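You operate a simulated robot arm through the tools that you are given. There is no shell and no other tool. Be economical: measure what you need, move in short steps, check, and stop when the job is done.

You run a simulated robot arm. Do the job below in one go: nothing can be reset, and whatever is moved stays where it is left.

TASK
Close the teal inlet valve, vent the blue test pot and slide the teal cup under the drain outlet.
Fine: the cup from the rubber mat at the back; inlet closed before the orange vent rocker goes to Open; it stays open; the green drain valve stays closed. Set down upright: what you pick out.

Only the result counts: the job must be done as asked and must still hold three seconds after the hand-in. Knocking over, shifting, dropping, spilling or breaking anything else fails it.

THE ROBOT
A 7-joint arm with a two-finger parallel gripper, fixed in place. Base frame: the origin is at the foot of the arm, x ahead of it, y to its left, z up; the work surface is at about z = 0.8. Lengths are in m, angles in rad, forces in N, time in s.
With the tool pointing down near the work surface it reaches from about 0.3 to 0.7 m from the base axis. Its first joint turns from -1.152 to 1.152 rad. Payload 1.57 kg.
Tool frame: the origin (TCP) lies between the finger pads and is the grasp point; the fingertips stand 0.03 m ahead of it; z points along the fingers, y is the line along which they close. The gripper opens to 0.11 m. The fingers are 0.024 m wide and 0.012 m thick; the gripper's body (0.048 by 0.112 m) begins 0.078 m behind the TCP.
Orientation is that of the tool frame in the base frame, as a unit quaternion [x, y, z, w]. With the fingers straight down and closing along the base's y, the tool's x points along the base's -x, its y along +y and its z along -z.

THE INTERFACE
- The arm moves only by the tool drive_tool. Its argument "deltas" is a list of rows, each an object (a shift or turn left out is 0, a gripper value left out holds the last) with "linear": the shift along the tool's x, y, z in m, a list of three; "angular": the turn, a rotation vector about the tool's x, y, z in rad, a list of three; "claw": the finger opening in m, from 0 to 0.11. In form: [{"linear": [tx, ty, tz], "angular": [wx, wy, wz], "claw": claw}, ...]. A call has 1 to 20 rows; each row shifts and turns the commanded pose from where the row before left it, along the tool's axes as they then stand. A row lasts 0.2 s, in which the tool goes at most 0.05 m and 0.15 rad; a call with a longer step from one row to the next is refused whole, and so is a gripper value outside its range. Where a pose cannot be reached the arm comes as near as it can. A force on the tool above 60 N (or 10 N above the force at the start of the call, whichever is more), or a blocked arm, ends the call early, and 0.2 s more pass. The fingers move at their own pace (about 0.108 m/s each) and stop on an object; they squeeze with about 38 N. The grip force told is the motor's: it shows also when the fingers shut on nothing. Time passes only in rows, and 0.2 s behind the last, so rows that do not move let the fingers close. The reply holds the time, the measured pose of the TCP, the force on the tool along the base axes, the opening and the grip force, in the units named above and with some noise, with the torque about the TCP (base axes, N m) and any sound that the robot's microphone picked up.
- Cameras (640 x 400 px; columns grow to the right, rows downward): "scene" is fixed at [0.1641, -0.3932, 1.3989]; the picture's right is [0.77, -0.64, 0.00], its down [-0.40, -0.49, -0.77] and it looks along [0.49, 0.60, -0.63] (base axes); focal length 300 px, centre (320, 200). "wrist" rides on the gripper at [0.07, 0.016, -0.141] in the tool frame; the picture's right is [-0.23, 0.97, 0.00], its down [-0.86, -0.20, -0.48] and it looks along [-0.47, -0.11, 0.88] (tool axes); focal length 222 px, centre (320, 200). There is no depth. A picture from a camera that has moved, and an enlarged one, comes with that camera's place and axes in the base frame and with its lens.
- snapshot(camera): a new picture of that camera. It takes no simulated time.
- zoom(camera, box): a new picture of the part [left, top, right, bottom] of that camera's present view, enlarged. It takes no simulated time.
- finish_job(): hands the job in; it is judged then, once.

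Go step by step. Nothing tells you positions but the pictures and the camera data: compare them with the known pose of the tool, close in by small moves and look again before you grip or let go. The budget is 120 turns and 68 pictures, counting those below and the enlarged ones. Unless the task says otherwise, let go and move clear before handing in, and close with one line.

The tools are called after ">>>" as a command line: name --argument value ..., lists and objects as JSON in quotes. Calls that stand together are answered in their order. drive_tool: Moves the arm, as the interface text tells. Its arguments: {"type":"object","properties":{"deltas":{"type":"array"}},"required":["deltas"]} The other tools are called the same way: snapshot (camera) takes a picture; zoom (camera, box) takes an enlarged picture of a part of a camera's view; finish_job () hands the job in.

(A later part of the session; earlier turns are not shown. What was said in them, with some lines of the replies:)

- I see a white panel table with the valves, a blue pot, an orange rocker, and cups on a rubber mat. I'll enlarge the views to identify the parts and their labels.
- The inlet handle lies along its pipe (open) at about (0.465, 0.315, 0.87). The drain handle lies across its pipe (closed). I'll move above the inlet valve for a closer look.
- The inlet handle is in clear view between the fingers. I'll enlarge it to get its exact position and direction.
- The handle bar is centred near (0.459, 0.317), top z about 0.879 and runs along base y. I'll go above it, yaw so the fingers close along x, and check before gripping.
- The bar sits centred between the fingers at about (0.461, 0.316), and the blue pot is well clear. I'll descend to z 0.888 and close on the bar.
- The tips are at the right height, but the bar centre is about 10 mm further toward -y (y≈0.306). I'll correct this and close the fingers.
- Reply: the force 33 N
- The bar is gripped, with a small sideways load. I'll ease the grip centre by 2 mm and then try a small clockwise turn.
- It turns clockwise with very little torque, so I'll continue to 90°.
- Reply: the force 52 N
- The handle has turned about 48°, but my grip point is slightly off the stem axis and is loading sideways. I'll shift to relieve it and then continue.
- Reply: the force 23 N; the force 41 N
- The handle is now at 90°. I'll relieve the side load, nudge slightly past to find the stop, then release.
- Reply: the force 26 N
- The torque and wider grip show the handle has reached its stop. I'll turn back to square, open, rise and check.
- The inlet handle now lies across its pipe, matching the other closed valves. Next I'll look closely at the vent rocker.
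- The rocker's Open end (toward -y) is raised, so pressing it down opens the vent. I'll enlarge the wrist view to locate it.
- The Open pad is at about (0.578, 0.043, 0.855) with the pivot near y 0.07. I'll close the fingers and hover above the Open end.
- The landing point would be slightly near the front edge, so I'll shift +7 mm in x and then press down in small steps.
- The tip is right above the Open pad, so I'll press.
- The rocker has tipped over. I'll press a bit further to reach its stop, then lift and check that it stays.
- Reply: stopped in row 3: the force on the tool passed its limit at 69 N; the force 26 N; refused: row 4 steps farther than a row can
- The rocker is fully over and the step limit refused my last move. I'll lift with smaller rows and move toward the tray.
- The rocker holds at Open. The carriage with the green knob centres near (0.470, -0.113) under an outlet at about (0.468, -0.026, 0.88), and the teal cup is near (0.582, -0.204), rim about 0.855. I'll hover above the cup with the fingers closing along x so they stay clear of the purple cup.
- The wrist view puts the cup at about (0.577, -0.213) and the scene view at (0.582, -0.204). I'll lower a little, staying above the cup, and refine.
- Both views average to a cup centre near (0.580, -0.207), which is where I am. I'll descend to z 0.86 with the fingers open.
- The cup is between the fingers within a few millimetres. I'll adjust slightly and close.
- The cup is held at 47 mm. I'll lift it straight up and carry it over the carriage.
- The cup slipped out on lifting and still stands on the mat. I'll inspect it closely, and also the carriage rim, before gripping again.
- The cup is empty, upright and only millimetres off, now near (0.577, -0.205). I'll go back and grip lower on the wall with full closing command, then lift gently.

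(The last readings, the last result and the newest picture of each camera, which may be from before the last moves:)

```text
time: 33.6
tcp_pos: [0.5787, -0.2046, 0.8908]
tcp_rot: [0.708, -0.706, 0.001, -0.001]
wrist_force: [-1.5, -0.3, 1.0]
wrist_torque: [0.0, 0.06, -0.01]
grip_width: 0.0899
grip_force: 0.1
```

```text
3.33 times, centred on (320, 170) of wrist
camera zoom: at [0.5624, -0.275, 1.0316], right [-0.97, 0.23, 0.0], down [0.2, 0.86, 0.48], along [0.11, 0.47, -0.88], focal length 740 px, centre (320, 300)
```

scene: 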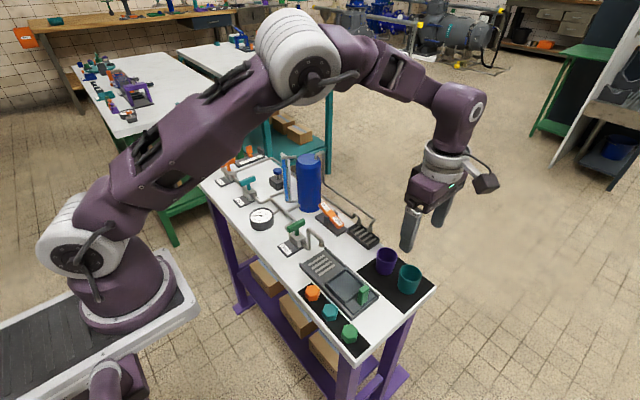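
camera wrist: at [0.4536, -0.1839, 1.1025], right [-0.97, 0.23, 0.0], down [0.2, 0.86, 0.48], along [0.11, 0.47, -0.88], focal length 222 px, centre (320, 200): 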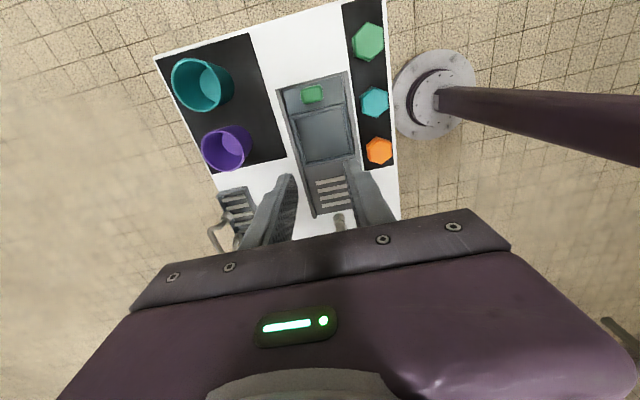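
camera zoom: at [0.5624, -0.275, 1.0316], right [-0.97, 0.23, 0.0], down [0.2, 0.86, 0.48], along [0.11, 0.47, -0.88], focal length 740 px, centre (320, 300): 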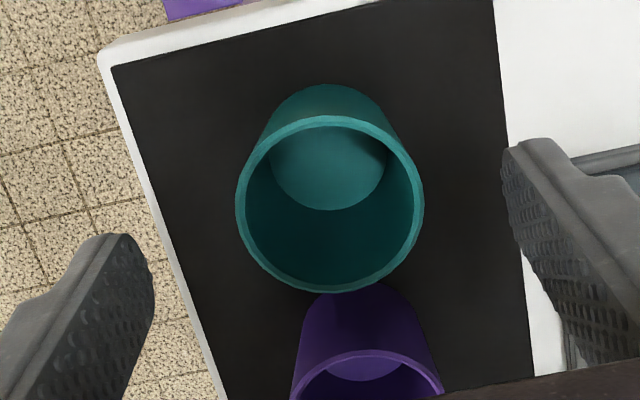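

The rim measures about 47 mm, so the earlier contact was only at the rim. I'll descend to z 0.846, close fully, and lift by a small test amount.

>>> drive_tool --deltas '[{"linear": [0.001, 0.002, 0.022]}, {"linear": [0, 0, 0.022]}, {}, {"claw": 0.0}, {}, {}, {}, {}]'

>>> drive_tool --deltas '[{"linear": [0, 0, -0.005]}, {"linear": [0, 0, -0.01]}, {}]'

>>> zoom --camera "scene" --box '[350, 210, 446, 300]'

```text
time: 35.4
tcp_pos: [0.5768, -0.2067, 0.8444]
tcp_rot: [0.708, -0.706, 0.002, -0.001]
wrist_force: [0.0, -0.9, -1.1]
wrist_torque: [0.0, 0.02, 0.01]
grip_width: 0.0476
grip_force: 38.2
```

```text
time: 36.2
tcp_pos: [0.5755, -0.2055, 0.8615]
tcp_rot: [0.708, -0.706, 0.001, -0.002]
wrist_force: [0.3, -0.1, 0.5]
wrist_torque: [0.01, 0.03, -0.02]
grip_width: 0.0475
grip_force: 38.0
```

```text
4.44 times, centred on (398, 255) of scene
camera zoom: at [0.1641, -0.3932, 1.3989], right [0.77, -0.64, 0.0], down [-0.4, -0.49, -0.77], along [0.49, 0.6, -0.63], focal length 1334 px, centre (-27, -44)
```

zoom: 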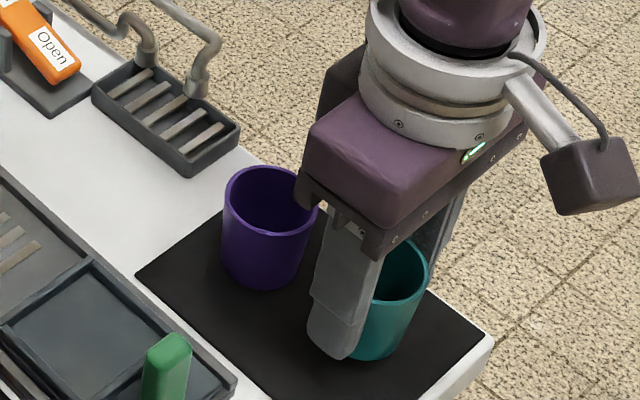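

The cup is rising with the gripper. I'll keep lifting slowly.

>>> drive_tool --deltas '[{"linear": [0, 0, -0.01]}, {"linear": [0, 0, -0.015]}, {"linear": [0, 0, -0.02]}, {"linear": [0, 0, -0.02]}, {"linear": [0, 0, -0.02]}, {}]'

>>> zoom --camera "scene" --box '[350, 200, 446, 290]'

```text
time: 37.6
tcp_pos: [0.5758, -0.2078, 0.9469]
tcp_rot: [0.708, -0.706, 0.001, -0.001]
wrist_force: [0.1, 0.2, 0.1]
wrist_torque: [-0.01, -0.02, 0.0]
grip_width: 0.0474
grip_force: 37.4
```

```text
4.44 times, centred on (398, 245) of scene
camera zoom: at [0.1641, -0.3932, 1.3989], right [0.77, -0.64, 0.0], down [-0.4, -0.49, -0.77], along [0.49, 0.6, -0.63], focal length 1334 px, centre (-27, 0)
```

zoom: 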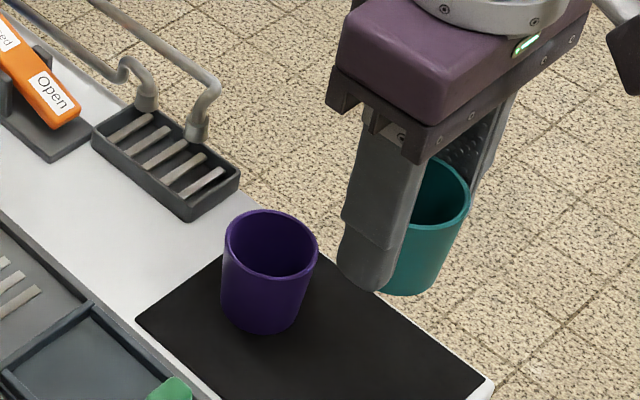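

The cup is firmly held. I'll carry it over the carriage centre at about (0.470, -0.112).

>>> drive_tool --deltas '[{"linear": [-0.0137, 0.0151, 0]}, {"linear": [-0.0137, 0.0151, 0]}, {"linear": [-0.0137, 0.0151, 0]}, {"linear": [-0.0137, 0.0151, 0]}, {"linear": [-0.0137, 0.0151, 0]}, {"linear": [-0.0137, 0.0151, 0]}, {"linear": [-0.0137, 0.0151, 0]}, {"linear": [0, 0, 0.02]}, {"linear": [0, 0, 0.015]}, {}]'

>>> zoom --camera "scene" --box '[290, 205, 402, 320]'

>>> snapshot --camera "wrist"

```text
time: 39.8
tcp_pos: [0.4712, -0.1086, 0.9113]
tcp_rot: [0.708, -0.706, 0.001, -0.002]
wrist_force: [-0.1, 0.1, -0.6]
wrist_torque: [-0.01, 0.04, 0.01]
grip_width: 0.0476
grip_force: 37.3
```

```text
3.48 times, centred on (346, 262) of scene
camera zoom: at [0.1641, -0.3932, 1.3989], right [0.77, -0.64, 0.0], down [-0.4, -0.49, -0.77], along [0.49, 0.6, -0.63], focal length 1044 px, centre (230, -17)
```

zoom: 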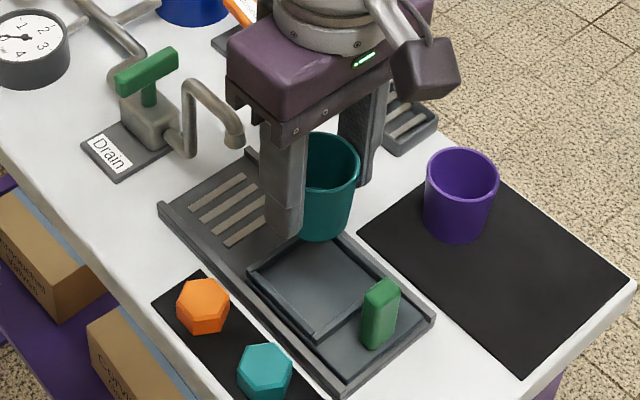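

```text
20 pictures are left
camera wrist: at [0.4539, -0.1793, 1.0524], right [-0.97, 0.23, 0.0], down [0.2, 0.86, 0.48], along [0.11, 0.47, -0.88], focal length 222 px, centre (320, 200)
```

wrist: 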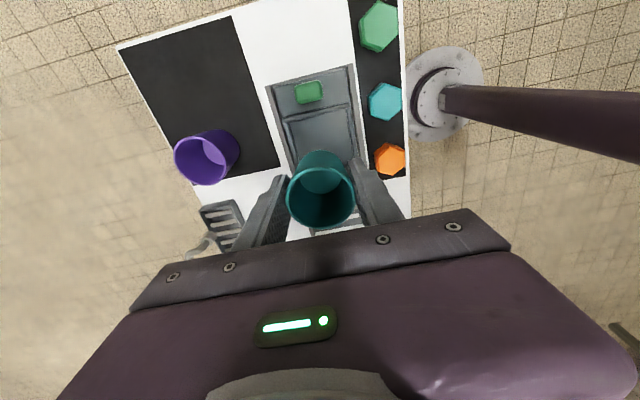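

The cup is slightly past centre, so I'll shift 7 mm toward -y and descend to just above the carriage floor.

>>> drive_tool --deltas '[{"linear": [0.007, 0.001, 0]}, {"linear": [0, 0, 0.02]}, {"linear": [0, 0, 0.015]}, {"linear": [0, 0, 0.01]}, {}]'

>>> zoom --camera "scene" --box '[300, 235, 396, 315]'

>>> zoom --camera "wrist" --box '[240, 80, 420, 230]'

```text
time: 41.0
tcp_pos: [0.469, -0.1163, 0.8665]
tcp_rot: [0.708, -0.706, 0.001, -0.001]
wrist_force: [0.1, -0.1, -0.1]
wrist_torque: [0.01, 0.0, -0.01]
grip_width: 0.0474
grip_force: 38.1
```

```text
5.00 times, centred on (348, 275) of scene
camera zoom: at [0.1641, -0.3932, 1.3989], right [0.77, -0.64, 0.0], down [-0.4, -0.49, -0.77], along [0.49, 0.6, -0.63], focal length 1500 px, centre (180, -175)
```

zoom: 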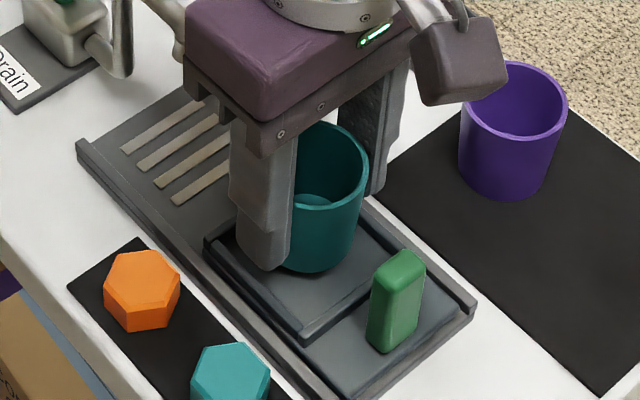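

```text
2.67 times, centred on (330, 155) of wrist
camera zoom: at [0.4526, -0.1864, 1.0071], right [-0.97, 0.23, 0.0], down [0.2, 0.86, 0.48], along [0.11, 0.47, -0.88], focal length 592 px, centre (293, 320)
```

zoom: 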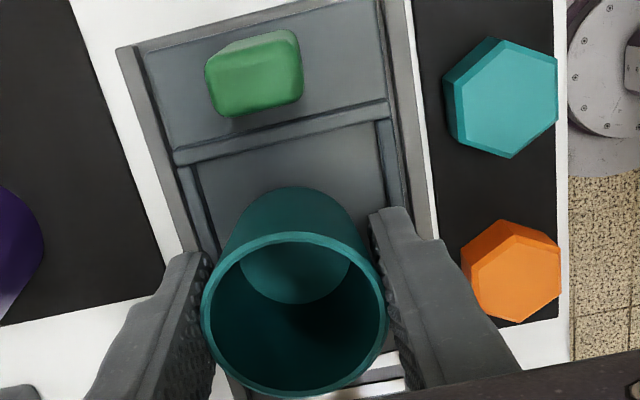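

The cup is over the carriage's recess, centred to within a few millimetres. I'll lower in small steps until it touches.

>>> drive_tool --deltas '[{"linear": [0, 0.002, 0.005]}, {"linear": [0, 0, 0.004]}, {"linear": [0, 0, 0.003]}, {}]'

```text
time: 42.0
tcp_pos: [0.4678, -0.1169, 0.855]
tcp_rot: [0.707, -0.707, 0.001, -0.001]
wrist_force: [-2.0, -1.1, 30.1]
wrist_torque: [0.02, -0.04, 0.01]
grip_width: 0.0471
grip_force: 38.6
```

It has touched down (30 N upward). I'll relieve the pressure and open the fingers slightly.

>>> drive_tool --deltas '[{"linear": [0, 0, -0.0015]}, {}, {"claw": 0.06}, {}, {}]'

>>> zoom --camera "scene" --box '[300, 235, 396, 315]'

```text
time: 43.2
tcp_pos: [0.4671, -0.1158, 0.8563]
tcp_rot: [0.708, -0.707, 0.002, -0.001]
wrist_force: [0.6, -0.3, -0.1]
wrist_torque: [-0.02, 0.0, -0.03]
grip_width: 0.06
grip_force: 0.1
```

```text
5.00 times, centred on (348, 275) of scene
camera zoom: at [0.1641, -0.3932, 1.3989], right [0.77, -0.64, 0.0], down [-0.4, -0.49, -0.77], along [0.49, 0.6, -0.63], focal length 1500 px, centre (180, -175)
```

zoom: 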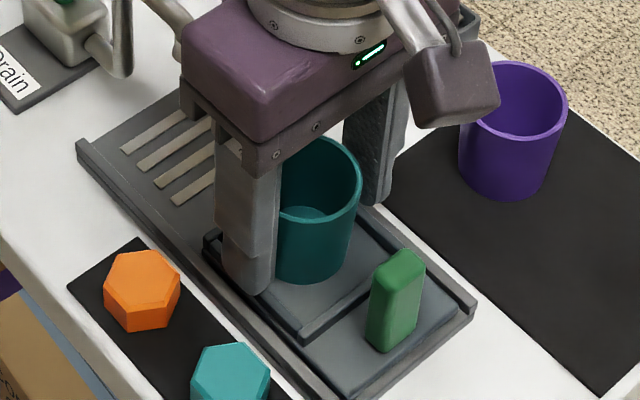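

The cup stands upright in the carriage and is released. I'll rise, move over the green knob and check alignment.

>>> drive_tool --deltas '[{"linear": [0, 0, -0.03]}, {"linear": [0, 0, -0.03]}, {"linear": [0, 0, -0.03]}, {"linear": [0.026, 0, 0], "claw": 0.07}, {"linear": [0.026, 0, 0]}, {}]'

>>> zoom --camera "scene" --box '[290, 215, 406, 315]'

>>> snapshot --camera "wrist"

```text
time: 44.6
tcp_pos: [0.4679, -0.1686, 0.9458]
tcp_rot: [0.708, -0.706, 0.001, -0.001]
wrist_force: [0.1, 0.3, 0.2]
wrist_torque: [-0.02, -0.04, -0.03]
grip_width: 0.0698
grip_force: 0.2
```

```text
4.00 times, centred on (348, 265) of scene
camera zoom: at [0.164, -0.3932, 1.3989], right [0.77, -0.64, 0.0], down [-0.4, -0.49, -0.77], along [0.49, 0.6, -0.63], focal length 1200 px, centre (208, -60)
```

zoom: 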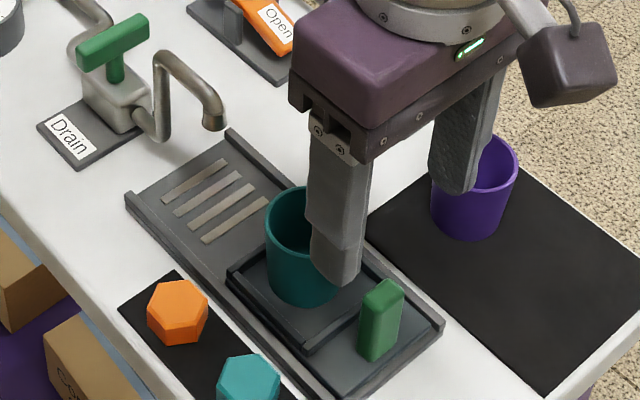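

```text
15 pictures are left
camera wrist: at [0.4512, -0.2389, 1.0867], right [-0.97, 0.23, 0.0], down [0.2, 0.86, 0.48], along [0.11, 0.47, -0.88], focal length 222 px, centre (320, 200)
```

wrist: 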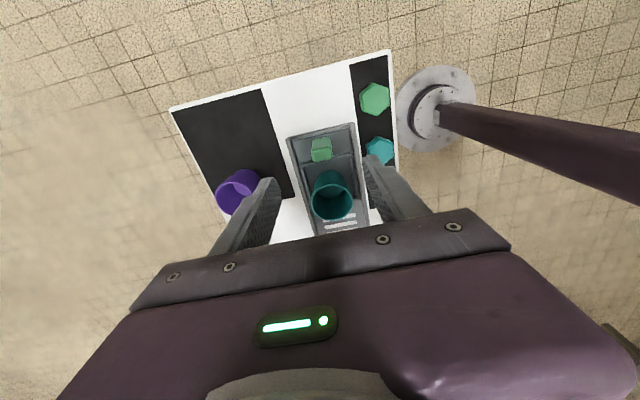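

The knob is at about (0.465, -0.173), between the fingers. I'll align, descend to z 0.863 and close on it.

>>> drive_tool --deltas '[{"linear": [0.005, 0.003, 0]}, {"linear": [0, 0, 0.03]}, {"linear": [0, 0, 0.03]}, {"linear": [0, 0, 0.022]}, {}]'

>>> zoom --camera "scene" --box '[290, 215, 406, 315]'

>>> zoom --camera "wrist" --box '[240, 110, 420, 230]'

```text
time: 45.8
tcp_pos: [0.4653, -0.1738, 0.8641]
tcp_rot: [0.707, -0.707, 0.001, -0.001]
wrist_force: [0.5, 0.4, 0.4]
wrist_torque: [0.03, -0.03, -0.01]
grip_width: 0.0698
grip_force: 0.0
```

```text
4.00 times, centred on (348, 265) of scene
camera zoom: at [0.1641, -0.3932, 1.3989], right [0.77, -0.64, 0.0], down [-0.4, -0.49, -0.77], along [0.49, 0.6, -0.63], focal length 1200 px, centre (208, -60)
```

zoom: 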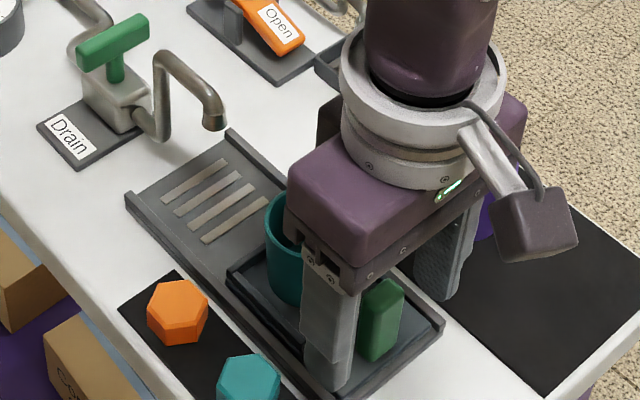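

```text
3.33 times, centred on (330, 170) of wrist
camera zoom: at [0.4482, -0.2439, 1.005], right [-0.97, 0.23, 0.0], down [0.2, 0.86, 0.48], along [0.11, 0.47, -0.88], focal length 740 px, centre (287, 300)
```

zoom: 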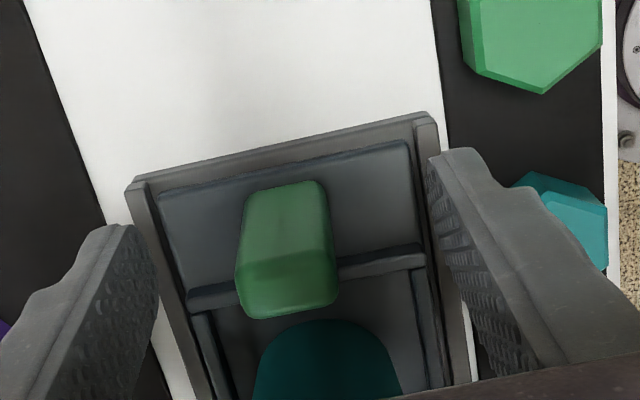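

The knob is centred at (0.465, -0.174) between the fingers. I'll close on it.

>>> drive_tool --deltas '[{"claw": 0.015}, {}, {}, {}]'

```text
time: 46.8
tcp_pos: [0.4651, -0.1737, 0.8636]
tcp_rot: [0.708, -0.707, 0.002, -0.001]
wrist_force: [6.4, -0.4, -6.3]
wrist_torque: [-0.14, 0.35, -0.12]
grip_width: 0.0218
grip_force: 34.9
```

The knob is gripped (22 mm). I'll slide the carriage slowly toward the outlet, starting with 40 mm.

>>> drive_tool --deltas '[{"linear": [-0.003, 0, 0]}, {"linear": [-0.005, 0, 0]}, {"linear": [-0.006, 0, 0]}, {"linear": [-0.007, 0, 0]}, {"linear": [-0.007, 0, 0]}, {"linear": [-0.006, 0, 0]}, {"linear": [-0.004, 0, 0]}, {"linear": [-0.002, 0, 0]}, {}]'

>>> zoom --camera "scene" --box '[280, 205, 396, 305]'

```text
time: 48.8
tcp_pos: [0.4645, -0.134, 0.8626]
tcp_rot: [0.708, -0.707, 0.002, -0.001]
wrist_force: [20.5, 0.2, -10.8]
wrist_torque: [0.02, 0.4, -0.24]
grip_width: 0.0216
grip_force: 34.2
```

```text
4.00 times, centred on (338, 255) of scene
camera zoom: at [0.1647, -0.3933, 1.3988], right [0.77, -0.64, 0.0], down [-0.4, -0.49, -0.77], along [0.49, 0.6, -0.63], focal length 1200 px, centre (248, -20)
```

zoom: 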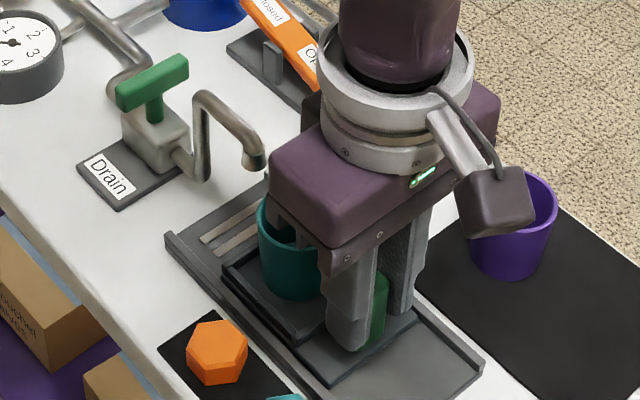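

The carriage and cup move together. About 44 mm remain to the outlet, which also looks like the tray's end stop, so I'll continue slowly.

>>> drive_tool --deltas '[{"linear": [-0.003, 0, 0]}, {"linear": [-0.005, 0, 0]}, {"linear": [-0.006, 0, 0]}, {"linear": [-0.007, 0, 0]}, {"linear": [-0.006, 0, 0]}, {"linear": [-0.005, 0, 0]}, {"linear": [-0.003, 0, 0]}, {"linear": [-0.002, 0, 0]}, {}]'

>>> zoom --camera "scene" --box '[280, 205, 396, 305]'

```text
time: 50.8
tcp_pos: [0.4653, -0.0974, 0.8651]
tcp_rot: [0.708, -0.706, 0.002, -0.002]
wrist_force: [26.9, -0.4, -4.8]
wrist_torque: [-0.42, 0.43, -0.25]
grip_width: 0.0216
grip_force: 35.7
```

```text
4.00 times, centred on (338, 255) of scene
camera zoom: at [0.1648, -0.3932, 1.3988], right [0.77, -0.64, 0.0], down [-0.4, -0.49, -0.77], along [0.49, 0.6, -0.63], focal length 1200 px, centre (248, -20)
```

zoom: 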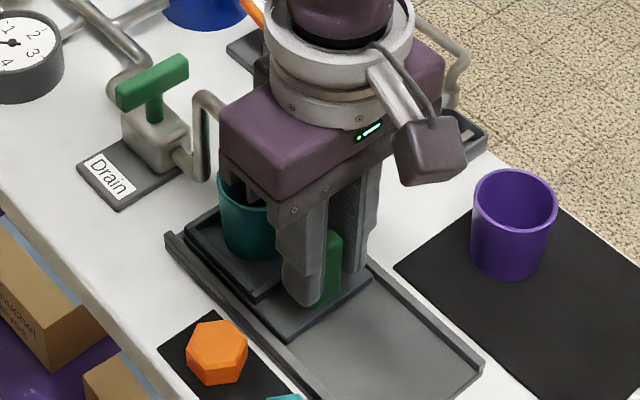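

Roughly 8 mm remain. I'll nudge in 2 mm steps and watch the force for the stop.

>>> drive_tool --deltas '[{"linear": [-0.002, 0, 0]}, {"linear": [-0.002, 0, 0]}, {"linear": [-0.002, 0, 0]}, {"linear": [-0.002, 0, 0]}, {}]'

```text
time: 52.0
tcp_pos: [0.465, -0.0875, 0.8639]
tcp_rot: [0.708, -0.706, 0.002, -0.002]
wrist_force: [29.0, -2.2, -11.0]
wrist_torque: [-0.17, 0.38, -0.12]
grip_width: 0.0216
grip_force: 34.9
```

>>> drive_tool --deltas '[{"linear": [-0.002, 0, 0]}, {"linear": [-0.002, 0, 0]}, {}]'

>>> zoom --camera "scene" --box '[280, 215, 360, 275]'

```text
time: 52.8
tcp_pos: [0.4649, -0.0869, 0.8654]
tcp_rot: [0.707, -0.707, 0.003, -0.001]
wrist_force: [25.8, -29.0, 1.4]
wrist_torque: [-0.39, 0.43, -0.05]
grip_width: 0.0219
grip_force: 35.0
```

```text
6.67 times, centred on (320, 245) of scene
camera zoom: at [0.1647, -0.3939, 1.3986], right [0.77, -0.64, 0.0], down [-0.4, -0.49, -0.77], along [0.49, 0.6, -0.63], focal length 2000 px, centre (320, -100)
```

zoom: 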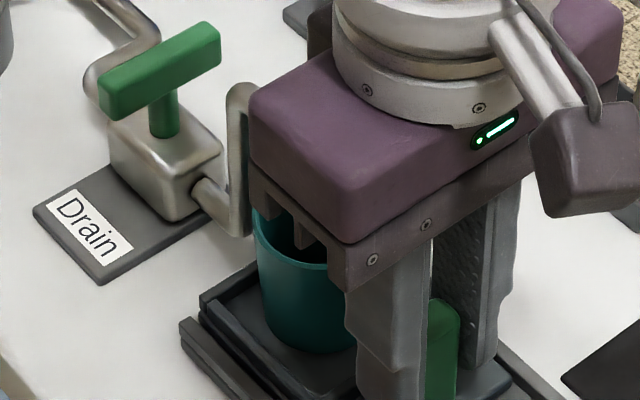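

The carriage has reached its end stop. I'll relax the push, open the fingers, rise straight up and back away.

>>> drive_tool --deltas '[{"linear": [0.0035, 0, 0]}, {}, {"claw": 0.06}, {}, {}, {"linear": [0, 0, -0.02]}, {"linear": [0, 0, -0.03]}, {"linear": [0, 0, -0.04]}, {"linear": [0, 0, -0.04]}, {"linear": [0.04, 0, -0.02]}, {"linear": [0.04, 0, -0.02]}, {}]'

>>> zoom --camera "scene" --box '[270, 205, 370, 280]'

>>> snapshot --camera "wrist"

```text
time: 55.4
tcp_pos: [0.4624, -0.1683, 1.0348]
tcp_rot: [0.708, -0.706, 0.001, -0.001]
wrist_force: [-0.4, -0.1, -0.1]
wrist_torque: [-0.01, -0.01, 0.0]
grip_width: 0.0598
grip_force: 0.2
```

```text
5.33 times, centred on (320, 242) of scene
camera zoom: at [0.164, -0.3932, 1.3989], right [0.77, -0.64, 0.0], down [-0.4, -0.49, -0.77], along [0.49, 0.6, -0.63], focal length 1600 px, centre (320, -27)
```

zoom: 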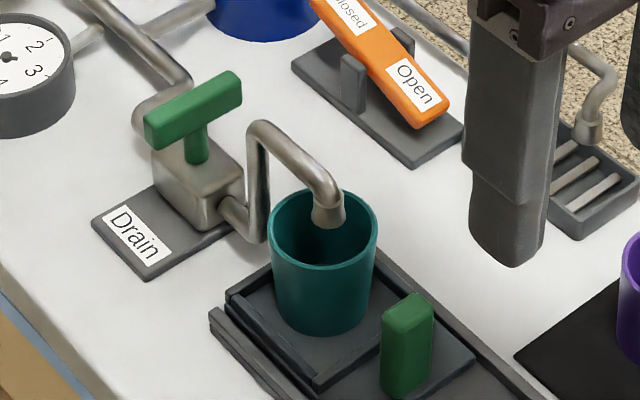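

```text
8 pictures are left
camera wrist: at [0.4458, -0.2383, 1.1754], right [-0.97, 0.23, 0.0], down [0.2, 0.86, 0.48], along [0.11, 0.47, -0.88], focal length 222 px, centre (320, 200)
```

wrist: 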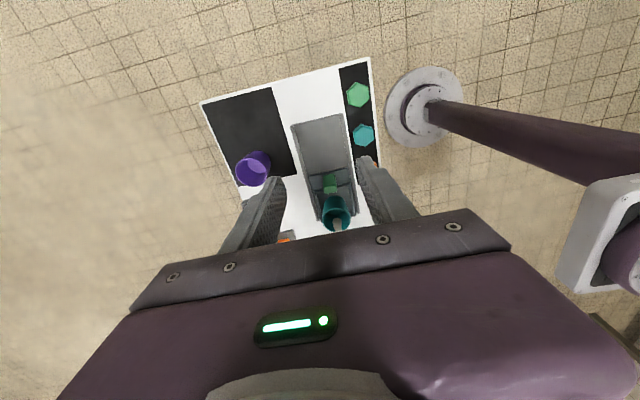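

The outlet sits right over the cup's centre. I'll do one last overall check of the valves, rocker and other items.

>>> zoom --camera "scene" --box '[190, 140, 446, 360]'

```text
1.82 times, centred on (318, 250) of scene
camera zoom: at [0.164, -0.3932, 1.3989], right [0.77, -0.64, 0.0], down [-0.4, -0.49, -0.77], along [0.49, 0.6, -0.63], focal length 546 px, centre (324, 109)
```

zoom: 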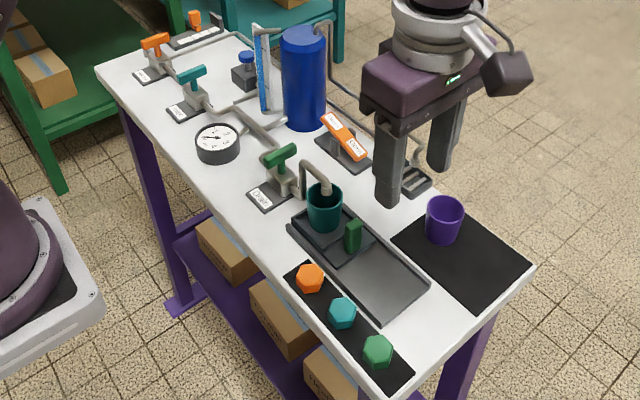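

The inlet is closed, the rocker is at Open, the drain is still closed, the teal cup stands under the outlet and nothing else has moved. I'm handing in.

>>> finish_job

```text
The job is handed in.
```

I closed the teal inlet valve first, then set the orange vent rocker to Open. The teal cup now stands upright in its carriage, centred under the drain outlet. The green drain valve stayed closed, and the last picture shows nothing else moved. On the first try the cup slipped from the gripper as I lifted it; it stayed upright on the mat, and I gripped it again lower down.
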